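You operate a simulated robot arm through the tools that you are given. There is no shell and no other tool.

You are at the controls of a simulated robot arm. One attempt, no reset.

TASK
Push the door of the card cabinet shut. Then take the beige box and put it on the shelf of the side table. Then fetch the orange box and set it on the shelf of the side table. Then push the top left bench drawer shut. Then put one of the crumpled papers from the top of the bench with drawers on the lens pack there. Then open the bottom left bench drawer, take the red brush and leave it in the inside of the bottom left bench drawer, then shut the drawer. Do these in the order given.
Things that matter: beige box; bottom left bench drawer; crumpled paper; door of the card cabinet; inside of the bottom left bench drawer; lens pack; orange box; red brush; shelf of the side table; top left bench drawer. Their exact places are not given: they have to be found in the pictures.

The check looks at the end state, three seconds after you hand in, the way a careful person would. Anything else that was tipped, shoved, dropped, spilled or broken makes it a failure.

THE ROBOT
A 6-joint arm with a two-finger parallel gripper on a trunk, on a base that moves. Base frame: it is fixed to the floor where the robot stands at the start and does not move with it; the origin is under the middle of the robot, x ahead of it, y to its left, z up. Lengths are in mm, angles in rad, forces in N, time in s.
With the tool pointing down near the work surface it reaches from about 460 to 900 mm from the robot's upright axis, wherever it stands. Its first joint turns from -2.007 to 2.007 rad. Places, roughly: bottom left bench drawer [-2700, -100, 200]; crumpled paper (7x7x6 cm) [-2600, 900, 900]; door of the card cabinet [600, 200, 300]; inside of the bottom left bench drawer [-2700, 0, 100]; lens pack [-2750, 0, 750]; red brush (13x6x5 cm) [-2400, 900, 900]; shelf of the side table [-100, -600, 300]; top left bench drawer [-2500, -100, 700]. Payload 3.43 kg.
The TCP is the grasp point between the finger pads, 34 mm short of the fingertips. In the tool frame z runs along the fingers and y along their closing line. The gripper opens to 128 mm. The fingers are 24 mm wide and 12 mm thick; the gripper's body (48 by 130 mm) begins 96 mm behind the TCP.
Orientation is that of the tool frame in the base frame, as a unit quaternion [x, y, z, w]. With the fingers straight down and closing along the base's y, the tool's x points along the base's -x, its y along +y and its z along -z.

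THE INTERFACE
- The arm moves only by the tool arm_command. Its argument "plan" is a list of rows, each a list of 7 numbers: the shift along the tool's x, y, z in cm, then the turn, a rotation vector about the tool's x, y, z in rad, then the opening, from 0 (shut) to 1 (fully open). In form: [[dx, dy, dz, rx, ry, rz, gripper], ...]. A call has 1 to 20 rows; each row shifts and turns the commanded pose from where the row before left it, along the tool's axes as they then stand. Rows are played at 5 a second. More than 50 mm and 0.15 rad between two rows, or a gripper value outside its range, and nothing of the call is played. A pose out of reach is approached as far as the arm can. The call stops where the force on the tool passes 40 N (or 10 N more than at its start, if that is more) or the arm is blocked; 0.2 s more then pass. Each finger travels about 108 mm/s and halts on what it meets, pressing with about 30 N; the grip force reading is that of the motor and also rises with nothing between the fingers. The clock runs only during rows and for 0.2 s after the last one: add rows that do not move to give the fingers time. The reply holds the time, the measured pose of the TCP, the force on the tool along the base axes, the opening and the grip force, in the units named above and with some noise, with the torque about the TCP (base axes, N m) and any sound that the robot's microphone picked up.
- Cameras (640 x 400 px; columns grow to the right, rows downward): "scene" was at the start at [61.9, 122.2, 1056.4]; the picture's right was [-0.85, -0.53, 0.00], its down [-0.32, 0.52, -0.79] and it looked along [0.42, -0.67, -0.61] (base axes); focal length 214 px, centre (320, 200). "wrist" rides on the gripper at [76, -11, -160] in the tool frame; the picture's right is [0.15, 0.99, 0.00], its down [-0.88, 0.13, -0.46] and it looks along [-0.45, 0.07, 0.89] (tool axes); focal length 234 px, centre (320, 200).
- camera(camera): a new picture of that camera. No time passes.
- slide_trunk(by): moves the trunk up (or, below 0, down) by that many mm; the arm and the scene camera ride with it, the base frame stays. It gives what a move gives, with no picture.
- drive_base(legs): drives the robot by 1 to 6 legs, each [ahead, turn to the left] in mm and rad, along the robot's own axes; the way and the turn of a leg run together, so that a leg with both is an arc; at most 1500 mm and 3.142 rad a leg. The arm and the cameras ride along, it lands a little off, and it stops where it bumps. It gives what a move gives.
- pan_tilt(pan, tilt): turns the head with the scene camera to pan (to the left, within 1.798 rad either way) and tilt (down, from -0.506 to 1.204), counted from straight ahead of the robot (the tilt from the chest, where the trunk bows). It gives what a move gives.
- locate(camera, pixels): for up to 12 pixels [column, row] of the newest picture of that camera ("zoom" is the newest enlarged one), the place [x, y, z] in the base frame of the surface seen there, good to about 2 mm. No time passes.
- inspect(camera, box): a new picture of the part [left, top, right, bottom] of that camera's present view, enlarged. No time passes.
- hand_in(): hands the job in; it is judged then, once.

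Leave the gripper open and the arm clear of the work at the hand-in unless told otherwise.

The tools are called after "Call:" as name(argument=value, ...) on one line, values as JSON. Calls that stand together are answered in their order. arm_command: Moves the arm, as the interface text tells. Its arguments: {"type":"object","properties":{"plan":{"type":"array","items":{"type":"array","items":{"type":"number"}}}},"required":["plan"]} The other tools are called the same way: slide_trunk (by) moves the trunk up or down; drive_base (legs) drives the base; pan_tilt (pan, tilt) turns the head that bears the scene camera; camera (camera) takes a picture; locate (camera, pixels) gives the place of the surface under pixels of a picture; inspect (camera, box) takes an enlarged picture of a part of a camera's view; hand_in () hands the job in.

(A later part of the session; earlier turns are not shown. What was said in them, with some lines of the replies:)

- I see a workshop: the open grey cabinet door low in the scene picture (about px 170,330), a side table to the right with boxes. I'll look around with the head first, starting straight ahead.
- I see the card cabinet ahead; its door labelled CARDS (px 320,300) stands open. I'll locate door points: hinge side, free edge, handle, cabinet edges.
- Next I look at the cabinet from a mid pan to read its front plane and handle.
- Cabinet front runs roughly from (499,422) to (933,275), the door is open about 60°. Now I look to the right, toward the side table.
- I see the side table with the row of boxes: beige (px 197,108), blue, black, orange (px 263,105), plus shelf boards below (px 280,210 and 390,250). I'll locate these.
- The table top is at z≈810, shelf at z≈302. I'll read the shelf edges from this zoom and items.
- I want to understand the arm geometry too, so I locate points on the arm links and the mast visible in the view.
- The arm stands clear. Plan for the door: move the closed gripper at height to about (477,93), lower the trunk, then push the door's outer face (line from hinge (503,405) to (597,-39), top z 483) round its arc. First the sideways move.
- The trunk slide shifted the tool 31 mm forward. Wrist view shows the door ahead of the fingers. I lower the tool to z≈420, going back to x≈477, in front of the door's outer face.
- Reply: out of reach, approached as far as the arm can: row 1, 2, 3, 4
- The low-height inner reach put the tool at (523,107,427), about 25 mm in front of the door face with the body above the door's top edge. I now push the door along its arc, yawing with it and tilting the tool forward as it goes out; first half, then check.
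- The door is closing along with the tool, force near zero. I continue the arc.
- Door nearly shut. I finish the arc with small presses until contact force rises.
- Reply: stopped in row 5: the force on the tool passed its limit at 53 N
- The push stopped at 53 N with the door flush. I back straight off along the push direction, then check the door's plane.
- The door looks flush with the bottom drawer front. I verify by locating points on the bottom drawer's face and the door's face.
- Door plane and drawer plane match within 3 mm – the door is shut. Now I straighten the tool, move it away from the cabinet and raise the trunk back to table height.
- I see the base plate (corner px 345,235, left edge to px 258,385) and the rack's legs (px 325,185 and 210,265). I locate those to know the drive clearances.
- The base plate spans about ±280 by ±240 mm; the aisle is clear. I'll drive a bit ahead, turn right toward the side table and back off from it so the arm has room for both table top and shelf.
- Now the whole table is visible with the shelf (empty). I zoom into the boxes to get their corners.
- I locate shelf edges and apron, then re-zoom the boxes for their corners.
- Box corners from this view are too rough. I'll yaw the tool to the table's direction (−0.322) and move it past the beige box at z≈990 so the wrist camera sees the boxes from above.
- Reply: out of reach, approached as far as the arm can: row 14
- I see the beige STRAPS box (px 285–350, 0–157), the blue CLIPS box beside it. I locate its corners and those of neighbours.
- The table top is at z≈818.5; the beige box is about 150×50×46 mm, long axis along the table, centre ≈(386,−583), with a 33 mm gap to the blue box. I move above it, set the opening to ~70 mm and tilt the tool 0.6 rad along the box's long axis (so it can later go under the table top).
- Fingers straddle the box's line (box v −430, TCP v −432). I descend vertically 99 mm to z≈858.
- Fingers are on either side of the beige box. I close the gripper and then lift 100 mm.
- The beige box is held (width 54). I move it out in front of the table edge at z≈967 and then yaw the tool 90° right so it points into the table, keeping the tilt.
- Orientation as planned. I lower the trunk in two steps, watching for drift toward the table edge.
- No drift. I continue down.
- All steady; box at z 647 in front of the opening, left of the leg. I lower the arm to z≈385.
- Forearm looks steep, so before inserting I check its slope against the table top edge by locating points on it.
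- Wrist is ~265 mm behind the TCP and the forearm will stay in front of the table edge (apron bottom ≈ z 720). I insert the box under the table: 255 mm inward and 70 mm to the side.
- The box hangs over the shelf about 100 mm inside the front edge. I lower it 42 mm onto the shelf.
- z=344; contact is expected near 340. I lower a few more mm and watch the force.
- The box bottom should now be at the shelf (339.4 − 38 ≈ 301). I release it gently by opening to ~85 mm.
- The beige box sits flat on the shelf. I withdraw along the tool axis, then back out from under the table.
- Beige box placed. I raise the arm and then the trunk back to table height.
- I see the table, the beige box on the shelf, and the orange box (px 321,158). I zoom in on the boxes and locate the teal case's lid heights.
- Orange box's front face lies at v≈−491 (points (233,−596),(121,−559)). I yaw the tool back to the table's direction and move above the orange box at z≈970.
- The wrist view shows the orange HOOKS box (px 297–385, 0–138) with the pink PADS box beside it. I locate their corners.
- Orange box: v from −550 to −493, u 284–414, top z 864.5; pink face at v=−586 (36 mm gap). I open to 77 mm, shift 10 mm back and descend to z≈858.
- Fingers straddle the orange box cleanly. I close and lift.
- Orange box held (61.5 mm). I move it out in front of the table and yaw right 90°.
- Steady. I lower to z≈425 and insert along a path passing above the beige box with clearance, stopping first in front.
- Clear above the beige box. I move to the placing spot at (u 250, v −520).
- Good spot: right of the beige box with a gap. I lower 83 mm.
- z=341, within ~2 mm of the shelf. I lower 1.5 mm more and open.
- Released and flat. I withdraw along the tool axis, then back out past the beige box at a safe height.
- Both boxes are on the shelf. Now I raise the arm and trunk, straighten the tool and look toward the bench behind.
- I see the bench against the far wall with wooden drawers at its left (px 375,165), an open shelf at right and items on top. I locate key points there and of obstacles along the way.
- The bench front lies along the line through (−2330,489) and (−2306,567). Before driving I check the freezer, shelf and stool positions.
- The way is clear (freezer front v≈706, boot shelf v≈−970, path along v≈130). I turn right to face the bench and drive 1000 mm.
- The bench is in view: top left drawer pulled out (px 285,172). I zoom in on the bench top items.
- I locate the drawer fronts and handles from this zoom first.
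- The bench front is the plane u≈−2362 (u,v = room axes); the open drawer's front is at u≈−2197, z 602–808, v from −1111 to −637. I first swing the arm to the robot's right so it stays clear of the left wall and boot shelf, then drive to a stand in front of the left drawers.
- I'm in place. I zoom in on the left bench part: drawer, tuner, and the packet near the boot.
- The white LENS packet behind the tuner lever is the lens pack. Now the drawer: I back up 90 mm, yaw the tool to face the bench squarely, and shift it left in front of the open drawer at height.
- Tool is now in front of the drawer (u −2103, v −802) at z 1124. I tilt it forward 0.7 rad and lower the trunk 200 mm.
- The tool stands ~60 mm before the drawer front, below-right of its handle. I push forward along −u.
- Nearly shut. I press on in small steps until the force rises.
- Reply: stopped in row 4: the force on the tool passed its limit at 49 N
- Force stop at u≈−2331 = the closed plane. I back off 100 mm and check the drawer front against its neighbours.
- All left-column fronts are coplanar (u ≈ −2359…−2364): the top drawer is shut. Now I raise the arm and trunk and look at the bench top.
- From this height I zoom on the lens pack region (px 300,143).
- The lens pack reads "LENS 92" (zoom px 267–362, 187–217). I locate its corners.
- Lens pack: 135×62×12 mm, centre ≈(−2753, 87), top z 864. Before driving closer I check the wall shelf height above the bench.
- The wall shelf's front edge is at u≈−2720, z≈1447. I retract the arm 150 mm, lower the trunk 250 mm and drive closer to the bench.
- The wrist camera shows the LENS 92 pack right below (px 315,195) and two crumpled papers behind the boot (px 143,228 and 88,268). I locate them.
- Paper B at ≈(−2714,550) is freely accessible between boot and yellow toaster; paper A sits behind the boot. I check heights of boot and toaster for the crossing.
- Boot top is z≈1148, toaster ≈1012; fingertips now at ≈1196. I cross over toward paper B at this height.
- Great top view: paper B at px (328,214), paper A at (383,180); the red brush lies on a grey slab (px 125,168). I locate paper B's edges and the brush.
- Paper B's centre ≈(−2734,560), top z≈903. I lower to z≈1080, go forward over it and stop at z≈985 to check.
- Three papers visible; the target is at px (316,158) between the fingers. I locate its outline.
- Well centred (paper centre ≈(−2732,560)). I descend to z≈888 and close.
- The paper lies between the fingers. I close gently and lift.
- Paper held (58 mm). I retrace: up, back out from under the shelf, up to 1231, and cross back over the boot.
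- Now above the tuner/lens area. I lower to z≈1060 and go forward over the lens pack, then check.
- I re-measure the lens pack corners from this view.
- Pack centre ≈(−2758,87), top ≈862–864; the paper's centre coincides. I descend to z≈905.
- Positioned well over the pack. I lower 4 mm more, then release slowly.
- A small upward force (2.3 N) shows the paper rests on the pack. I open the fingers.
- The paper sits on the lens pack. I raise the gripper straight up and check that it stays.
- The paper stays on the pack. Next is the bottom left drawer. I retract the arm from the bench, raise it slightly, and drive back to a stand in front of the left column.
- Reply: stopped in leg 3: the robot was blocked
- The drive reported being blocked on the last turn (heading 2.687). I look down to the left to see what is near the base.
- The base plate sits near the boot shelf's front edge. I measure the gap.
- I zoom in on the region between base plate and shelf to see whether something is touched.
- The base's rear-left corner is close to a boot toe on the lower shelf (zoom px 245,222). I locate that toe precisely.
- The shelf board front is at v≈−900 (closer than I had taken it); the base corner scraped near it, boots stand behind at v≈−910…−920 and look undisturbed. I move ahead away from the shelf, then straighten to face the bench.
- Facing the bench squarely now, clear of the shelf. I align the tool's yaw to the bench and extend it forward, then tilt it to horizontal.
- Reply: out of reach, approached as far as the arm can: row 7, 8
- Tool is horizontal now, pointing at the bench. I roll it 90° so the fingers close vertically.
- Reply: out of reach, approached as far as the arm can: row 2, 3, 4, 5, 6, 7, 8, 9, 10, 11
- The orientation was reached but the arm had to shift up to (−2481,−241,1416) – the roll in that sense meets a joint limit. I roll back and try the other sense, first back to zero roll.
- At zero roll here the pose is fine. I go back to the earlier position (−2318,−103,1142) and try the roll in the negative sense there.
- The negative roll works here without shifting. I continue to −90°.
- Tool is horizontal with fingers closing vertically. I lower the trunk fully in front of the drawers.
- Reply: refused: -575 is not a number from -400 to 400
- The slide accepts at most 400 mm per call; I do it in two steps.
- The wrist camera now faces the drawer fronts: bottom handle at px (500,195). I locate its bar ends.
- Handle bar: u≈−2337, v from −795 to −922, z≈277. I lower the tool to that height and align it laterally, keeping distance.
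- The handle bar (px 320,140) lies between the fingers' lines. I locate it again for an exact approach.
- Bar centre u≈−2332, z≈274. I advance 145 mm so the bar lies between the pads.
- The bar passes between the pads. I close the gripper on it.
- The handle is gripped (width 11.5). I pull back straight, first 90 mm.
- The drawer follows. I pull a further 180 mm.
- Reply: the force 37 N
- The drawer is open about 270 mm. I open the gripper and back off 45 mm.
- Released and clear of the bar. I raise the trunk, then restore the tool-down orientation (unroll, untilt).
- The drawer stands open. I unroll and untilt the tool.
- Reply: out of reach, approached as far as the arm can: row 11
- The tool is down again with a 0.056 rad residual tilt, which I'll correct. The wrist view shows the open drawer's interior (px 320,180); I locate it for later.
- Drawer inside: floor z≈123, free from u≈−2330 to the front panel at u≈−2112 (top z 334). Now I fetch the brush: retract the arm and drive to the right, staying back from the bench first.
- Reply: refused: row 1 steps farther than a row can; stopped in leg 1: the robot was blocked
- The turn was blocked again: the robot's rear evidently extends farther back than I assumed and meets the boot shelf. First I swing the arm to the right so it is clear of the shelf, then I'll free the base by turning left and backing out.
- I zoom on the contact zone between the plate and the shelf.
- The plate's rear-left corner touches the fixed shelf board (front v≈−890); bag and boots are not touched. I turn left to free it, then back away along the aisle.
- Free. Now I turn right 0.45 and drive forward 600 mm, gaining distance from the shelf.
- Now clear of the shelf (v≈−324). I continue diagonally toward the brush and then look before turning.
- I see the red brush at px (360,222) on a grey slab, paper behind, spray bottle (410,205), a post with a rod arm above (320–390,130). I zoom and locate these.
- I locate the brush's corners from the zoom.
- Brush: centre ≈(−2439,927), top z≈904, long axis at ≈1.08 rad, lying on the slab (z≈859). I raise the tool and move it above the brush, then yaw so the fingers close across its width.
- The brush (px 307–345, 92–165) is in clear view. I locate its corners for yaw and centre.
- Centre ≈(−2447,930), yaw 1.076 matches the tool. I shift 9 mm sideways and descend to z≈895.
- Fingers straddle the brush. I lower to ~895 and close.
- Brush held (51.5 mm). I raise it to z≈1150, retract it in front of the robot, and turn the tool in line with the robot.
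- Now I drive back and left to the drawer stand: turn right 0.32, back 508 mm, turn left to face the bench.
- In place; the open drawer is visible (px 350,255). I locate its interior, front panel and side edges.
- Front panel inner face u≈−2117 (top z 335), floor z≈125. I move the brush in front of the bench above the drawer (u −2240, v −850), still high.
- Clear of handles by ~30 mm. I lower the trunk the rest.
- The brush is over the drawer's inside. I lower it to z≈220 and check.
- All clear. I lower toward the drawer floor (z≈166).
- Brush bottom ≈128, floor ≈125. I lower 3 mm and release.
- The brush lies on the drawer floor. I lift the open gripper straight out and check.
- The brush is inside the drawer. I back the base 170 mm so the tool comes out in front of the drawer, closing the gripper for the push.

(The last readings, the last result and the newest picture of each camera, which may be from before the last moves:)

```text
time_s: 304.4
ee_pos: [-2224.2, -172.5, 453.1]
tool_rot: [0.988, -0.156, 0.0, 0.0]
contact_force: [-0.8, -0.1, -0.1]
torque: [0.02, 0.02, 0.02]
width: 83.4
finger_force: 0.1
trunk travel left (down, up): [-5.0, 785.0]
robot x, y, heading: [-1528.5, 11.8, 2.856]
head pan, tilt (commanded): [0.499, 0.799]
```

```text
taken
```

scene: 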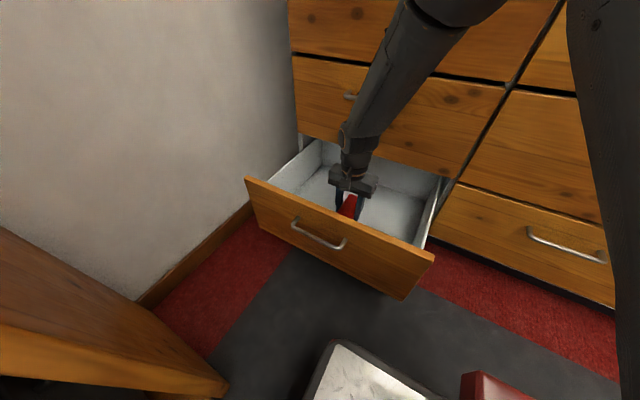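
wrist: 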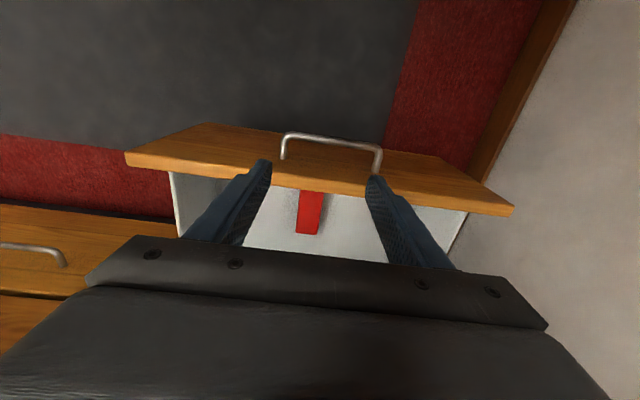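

The tool is above/in front of the drawer's front panel. I retract 35 mm, close the fingers, tilt 0.7 rad forward and lower to z≈330 (just above the handle's level).

Call:
arm_command(plan=[[3.5, 0, 0, 0, 0, 0, 0.3], [0, 0, 0, 0, -0.1, 0, 0], [0, 0, 0, 0, -0.1, 0, 0], [0, 0, 0, 0, -0.1, 0, 0], [0, 0, 0, 0, -0.1, 0, 0], [0, 0, 0, 0, -0.1, 0, 0], [0, 0, 0, 0, -0.1, 0, 0], [0, 0, 0, 0, -0.1, 0, 0], [0, 0, 0, 0, 0, 0, 0]])

Call:
arm_command(plan=[[2.64, 0, 3.14, 0, 0, 0, 0], [2.64, 0, 3.14, 0, 0, 0, 0], [2.64, 0, 3.14, 0, 0, 0, 0], [0, 0, 0, 0, 0, 0, 0]])

Call:
camera(camera="wrist")

Call:
camera(camera="scene")

```text
time_s: 306.4
ee_pos: [-2190.9, -182.3, 453.2]
tool_rot: [0.927, -0.146, -0.34, -0.054]
contact_force: [0.1, -0.9, 0.4]
torque: [0.0, -0.01, 0.0]
width: 0.0
finger_force: 30.2
trunk travel left (down, up): [-5.0, 785.0]
robot x, y, heading: [-1530.4, 11.6, 2.862]
head pan, tilt (commanded): [0.499, 0.799]
```

```text
time_s: 307.4
ee_pos: [-2188.4, -183.8, 329.4]
tool_rot: [0.928, -0.146, -0.339, -0.053]
contact_force: [0.3, 0.7, 0.6]
torque: [0.01, 0.03, 0.0]
width: 0.4
finger_force: 29.8
trunk travel left (down, up): [-5.0, 785.0]
robot x, y, heading: [-1530.0, 9.2, 2.853]
head pan, tilt (commanded): [0.499, 0.799]
```

```text
taken
```

wrist: 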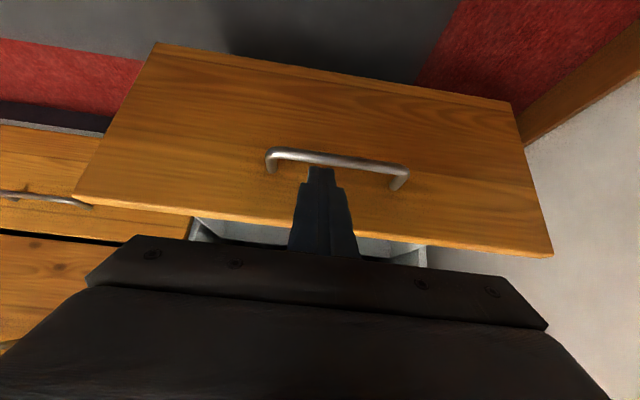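

```text
taken
```

scene: 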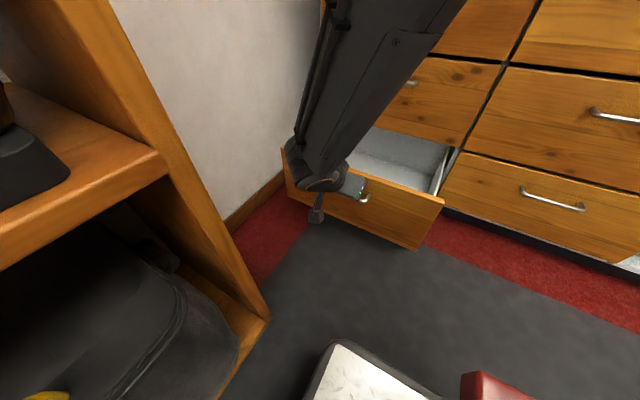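

Tip sits just above the handle's level, 40 mm before the panel. I push the drawer in, first 250 mm.

Call:
arm_command(plan=[[-2.14, 0, 1.8, 0, 0, 0, 0], [-1.53, 0, 1.29, 0, 0, 0, 0], [-1.9, 0, 1.61, 0, 0, 0, 0], [-2.14, 0, 1.8, 0, 0, 0, 0], [-2.14, 0, 1.8, 0, 0, 0, 0], [-2.14, 0, 1.8, 0, 0, 0, 0], [-2.14, 0, 1.8, 0, 0, 0, 0], [-2.14, 0, 1.8, 0, 0, 0, 0], [-2.14, 0, 1.8, 0, 0, 0, 0], [0, 0, 0, 0, 0, 0, 0]])

Call:
camera(camera="scene")

Call:
camera(camera="wrist")

```text
time_s: 309.6
ee_pos: [-2419.3, -108.9, 330.2]
tool_rot: [0.928, -0.146, -0.339, -0.054]
contact_force: [0.1, 0.3, 0.1]
torque: [0.0, -0.01, 0.01]
width: 0.0
finger_force: 30.2
trunk travel left (down, up): [-5.0, 785.0]
robot x, y, heading: [-1530.4, 10.8, 2.855]
head pan, tilt (commanded): [0.499, 0.799]
```

```text
taken
```

scene: 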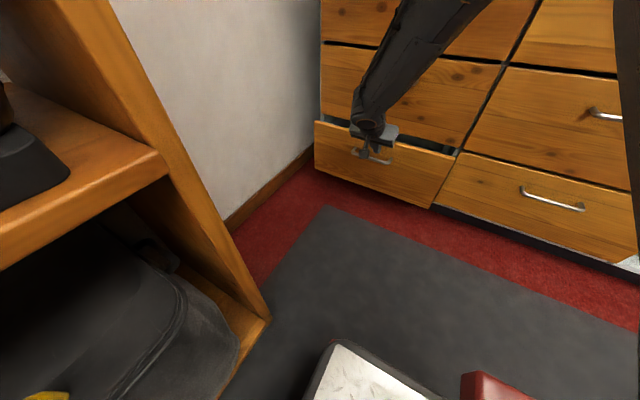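

```text
taken
```

wrist: 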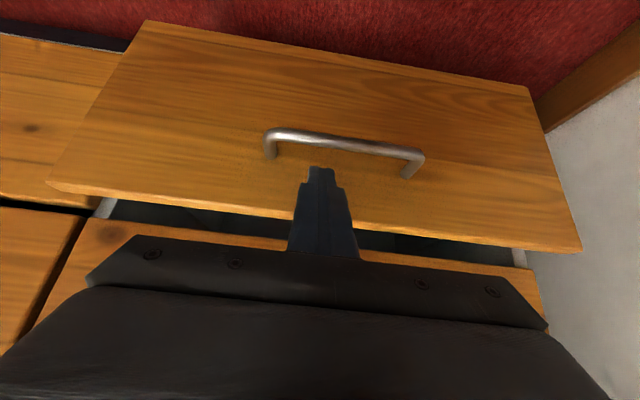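

Drawer nearly in; ~70 mm left. I continue in decreasing steps until the force stop.

Call:
arm_command(plan=[[-1.9, 0, 1.61, 0, 0, 0, 0], [-1.53, 0, 1.29, 0, 0, 0, 0], [-0.92, 0, 0.77, 0, 0, 0, 0], [-0.61, 0, 0.515, 0, 0, 0, 0], [-0.46, 0, 0.386, 0, 0, 0, 0], [-0.46, 0, 0.386, 0, 0, 0, 0], [-0.46, 0, 0.386, 0, 0, 0, 0]])

Call:
camera(camera="scene")

```text
time_s: 310.9
ee_pos: [-2484.8, -88.2, 329.5]
tool_rot: [0.929, -0.145, -0.336, -0.054]
contact_force: [7.6, -1.2, 3.5]
torque: [0.01, -0.07, -0.05]
width: 0.0
finger_force: 30.8
trunk travel left (down, up): [-5.0, 785.0]
robot x, y, heading: [-1529.0, 12.0, 2.853]
head pan, tilt (commanded): [0.499, 0.799]
stopped in row 6: the force on the tool passed its limit at 55 N (the readings are from after the stop); the commanded pose is now the measured one
```

```text
taken
```

scene: 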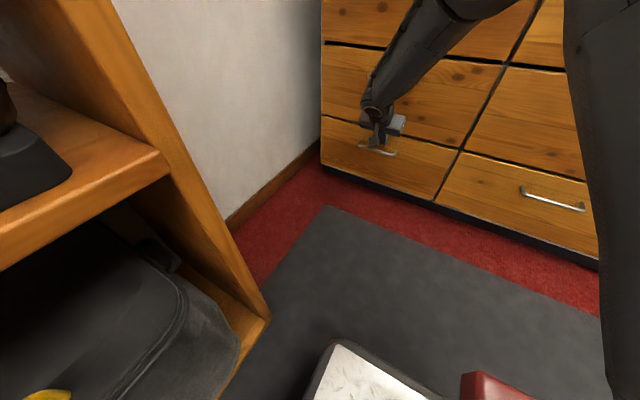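

Force stop at u≈−2338 – the drawer is shut. I back off 120 mm and verify the planes.

Call:
arm_command(plan=[[1.53, 0, -1.29, 0, 0, 0, 0], [3.06, 0, -2.58, 0, 0, 0, 0], [3.06, 0, -2.58, 0, 0, 0, 0], [3.06, 0, -2.58, 0, 0, 0, 0], [0, 0, 0, 0, 0, 0, 0]])

Call:
inspect(camera="scene", box=[290, 0, 530, 220])

Call:
locate(camera="zoom", pixels=[[80, 220], [90, 300], [180, 310], [290, 330], [300, 200], [260, 240], [400, 300], [90, 120], [330, 170], [400, 180], [80, 260], [290, 290]])

```text
time_s: 312.1
ee_pos: [-2354.3, -129.3, 329.9]
tool_rot: [0.928, -0.146, -0.337, -0.055]
contact_force: [0.6, 1.0, -0.3]
torque: [-0.02, -0.01, 0.01]
width: 0.0
finger_force: 30.1
trunk travel left (down, up): [-5.0, 785.0]
robot x, y, heading: [-1532.1, 13.3, 2.858]
head pan, tilt (commanded): [0.499, 0.799]
```

```text
1.82 times, centred on (410, 110) of scene
```

zoom: 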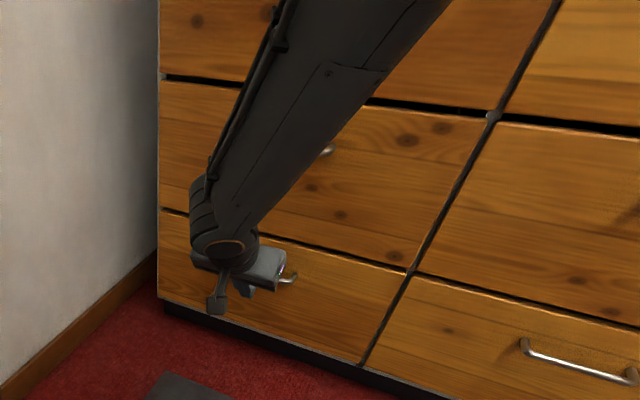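

```text
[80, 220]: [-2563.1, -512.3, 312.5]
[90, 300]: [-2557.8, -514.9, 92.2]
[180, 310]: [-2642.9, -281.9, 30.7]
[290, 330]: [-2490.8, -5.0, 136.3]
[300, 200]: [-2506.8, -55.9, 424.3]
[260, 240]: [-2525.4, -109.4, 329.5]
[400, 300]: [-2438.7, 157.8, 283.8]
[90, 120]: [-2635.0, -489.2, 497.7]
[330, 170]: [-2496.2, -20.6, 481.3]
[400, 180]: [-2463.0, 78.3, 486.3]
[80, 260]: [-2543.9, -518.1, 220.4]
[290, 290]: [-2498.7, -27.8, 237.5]
```

Bottom drawer, middle drawer and right column are coplanar (u ≈ −2369). Now I raise the arm, straighten it, open the gripper, and lift the trunk for a final inspection.

Call:
arm_command(plan=[[1.53, 0, -1.29, 0, 0, 0, 0], [-2.9, 0, -3.44, 0, 0, 0, 0], [-2.9, 0, -3.44, 0, 0, 0, 0], [-2.9, 0, -3.44, 0, 0, 0, 0.3], [0, 0, 0, 0, 0.1, 0, 0.6], [0, 0, 0, 0, 0.1, 0, 1], [0, 0, 0, 0, 0.1, 0, 1], [0, 0, 0, 0, 0.1, 0, 1], [0, 0, 0, 0, 0.1, 0, 1], [0, 0, 0, 0, 0.1, 0, 1], [0, 0, 0, 0, 0.1, 0, 1], [0, 0, 0, 0, 0, 0, 1]])

Call:
slide_trunk(by=400)

Call:
slide_trunk(by=250)

Call:
pan_tilt(pan=0.2, tilt=0.6)

Call:
camera(camera="scene")

```text
time_s: 314.7
ee_pos: [-2333.9, -136.7, 464.7]
tool_rot: [0.988, -0.155, 0.003, -0.001]
contact_force: [-0.4, 0.1, -0.9]
torque: [-0.02, -0.04, 0.0]
width: 128.1
finger_force: 0.0
trunk travel left (down, up): [-5.0, 785.0]
robot x, y, heading: [-1529.1, 13.3, 2.857]
head pan, tilt (commanded): [0.499, 0.799]
```

```text
time_s: 318.5
ee_pos: [-2333.7, -136.2, 864.2]
tool_rot: [0.988, -0.156, 0.001, -0.001]
contact_force: [-0.5, -0.2, 0.1]
torque: [0.0, -0.01, 0.0]
width: 128.3
finger_force: 0.1
trunk travel left (down, up): [-405.0, 385.0]
robot x, y, heading: [-1527.3, 8.3, 2.851]
head pan, tilt (commanded): [0.499, 0.799]
```

```text
time_s: 321.1
ee_pos: [-2334.8, -136.6, 1114.9]
tool_rot: [0.988, -0.157, 0.002, -0.002]
contact_force: [-0.2, 0.2, 0.1]
torque: [-0.02, 0.04, 0.04]
width: 127.9
finger_force: 0.1
trunk travel left (down, up): [-655.0, 135.0]
robot x, y, heading: [-1529.0, 14.6, 2.854]
head pan, tilt (commanded): [0.499, 0.799]
```

```text
time_s: 321.9
ee_pos: [-2333.7, -136.9, 1114.8]
tool_rot: [0.988, -0.157, 0.002, -0.001]
contact_force: [0.3, -0.7, 0.1]
torque: [0.0, 0.0, 0.0]
width: 127.9
finger_force: 0.1
trunk travel left (down, up): [-655.0, 135.0]
robot x, y, heading: [-1530.7, 11.8, 2.861]
head pan, tilt (commanded): [0.201, 0.6]
```

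```text
taken
```

scene: 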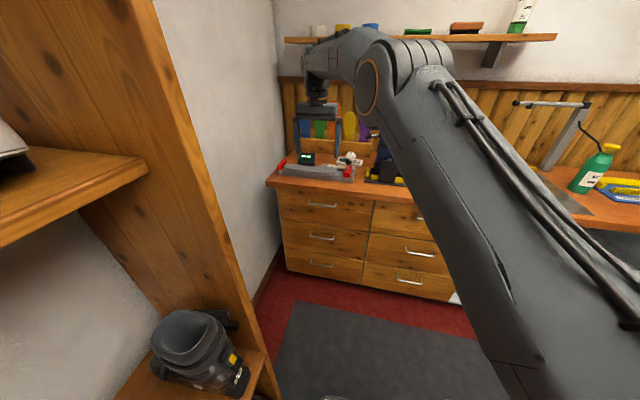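

All six drawers look shut. I retract the arm a bit and zoom on the lens pack and drawers to confirm.

Call:
arm_command(plan=[[4.8, 0, 0, 0, 0, 0, 1], [4.8, 0, 0, 0, 0, 0, 1], [4.0, -3.0, 0, 0, 0, 0, 1], [0, -4.8, 0, 0, 0, 0, 1], [0, -4.8, 0, 0, 0, 0, 1], [0, -4.8, 0, 0, 0, 0, 1], [0, -4.8, 0, 0, 0, 0, 1], [0, 0, 0, 0, 0, 0, 1]])

Call:
camera(camera="scene")

Call:
inspect(camera="scene", box=[255, 110, 455, 310])

```text
time_s: 323.7
ee_pos: [-2136.2, 33.2, 1115.3]
tool_rot: [0.988, -0.155, 0.002, -0.002]
contact_force: [-0.1, 0.4, -0.3]
torque: [0.01, 0.02, -0.01]
width: 128.0
finger_force: 0.1
trunk travel left (down, up): [-655.0, 135.0]
robot x, y, heading: [-1528.4, 10.0, 2.854]
head pan, tilt (commanded): [0.201, 0.6]
```

```text
taken
```

scene: 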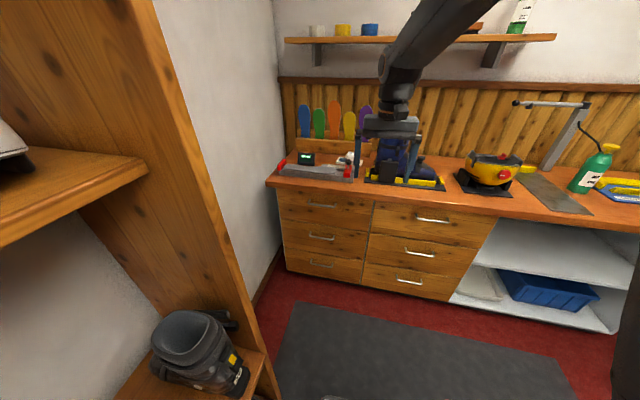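

```text
2.00 times, centred on (355, 210) of scene
```

zoom: 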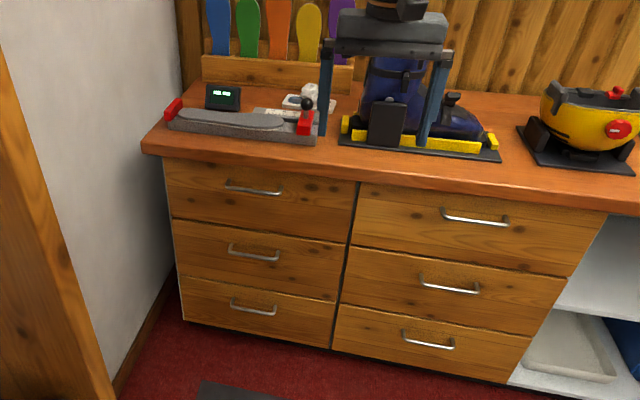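

The paper still lies on the lens pack (zoom px 310,95). I check all left drawer fronts and the paper's height once more.

Call:
locate(camera="zoom", pixels=[[190, 190], [330, 215], [200, 235], [330, 265], [200, 290], [320, 320], [400, 200], [310, 92], [293, 100], [327, 104]])

Call:
inspect(camera="scene", box=[320, 140, 380, 190])

```text
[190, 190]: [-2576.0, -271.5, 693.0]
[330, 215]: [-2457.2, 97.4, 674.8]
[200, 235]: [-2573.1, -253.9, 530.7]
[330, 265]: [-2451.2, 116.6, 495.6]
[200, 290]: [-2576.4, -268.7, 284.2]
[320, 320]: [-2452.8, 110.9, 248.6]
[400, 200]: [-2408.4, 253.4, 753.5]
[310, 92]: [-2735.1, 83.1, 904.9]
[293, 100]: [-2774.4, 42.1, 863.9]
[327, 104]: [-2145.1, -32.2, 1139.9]
```

```text
8.00 times, centred on (350, 165) of scene
```

zoom: 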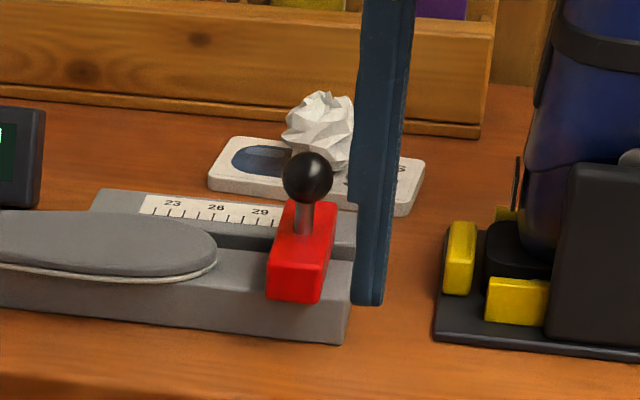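

All left fronts lie at u ≈ −2368…−2371: shut. A last look at the boot shelf to make sure nothing there was disturbed.

Call:
pan_tilt(pan=1.79, tilt=0.9)

Call:
camera(camera="scene")

Call:
pan_tilt(pan=1.1, tilt=0.9)

Call:
camera(camera="scene")

```text
time_s: 325.4
ee_pos: [-2137.1, 33.3, 1115.8]
tool_rot: [0.988, -0.156, 0.003, -0.002]
contact_force: [0.3, -0.3, -0.1]
torque: [-0.03, 0.0, 0.0]
width: 128.0
finger_force: 0.0
trunk travel left (down, up): [-655.0, 135.0]
robot x, y, heading: [-1529.9, 8.0, 2.852]
head pan, tilt (commanded): [1.791, 0.901]
```

```text
taken
```

scene: 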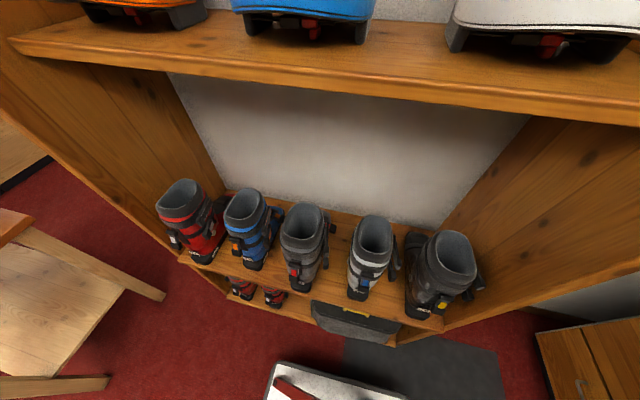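

```text
time_s: 326.4
ee_pos: [-2134.7, 31.9, 1117.1]
tool_rot: [0.988, -0.157, 0.002, -0.002]
contact_force: [0.4, -0.2, -0.1]
torque: [-0.03, -0.01, 0.02]
width: 127.9
finger_force: 0.1
trunk travel left (down, up): [-655.0, 135.0]
robot x, y, heading: [-1526.4, 9.4, 2.859]
head pan, tilt (commanded): [1.1, 0.901]
```

```text
taken
```

scene: 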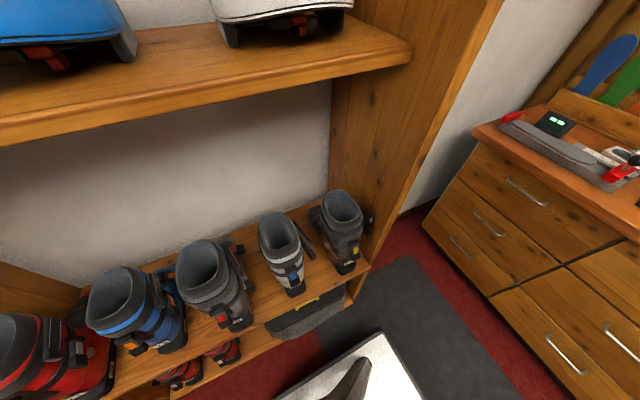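

All boots and the bag stand in place. Card cabinet door, both boxes on the shelf, top drawer, paper on the lens pack, brush in the shut bottom drawer are done; the gripper is open and the arm clear. I hand in.

Call:
hand_in()

```text
The job is handed in.
```

I did all six steps in the order given and handed the job in. The verdict has not come back, so these are my own checks before handing in.

- **Card cabinet door:** shut. Its face sat within 3 mm of the drawer front above it.
- **Beige box and orange box:** both lie flat on the shelf of the side table.
- **Top left bench drawer:** shut. Its front lines up with the drawers around it.
- **Crumpled paper:** one paper rests on the lens pack on the bench top, and was still there at my last look.
- **Red brush:** on the floor of the bottom left bench drawer, which is shut again and lines up with its neighbours.

Twice while I was driving near the boot shelf, the robot reported being blocked. The second time its base was touching the fixed board of the shelf, and I took the first to be the same. The boots and the bag on that shelf looked upright and in place when I checked afterwards.

I did not go back to look at the side table or the card cabinet after leaving them. I had no sign of contact there. At hand-in the gripper was open and the arm was clear of the bench.
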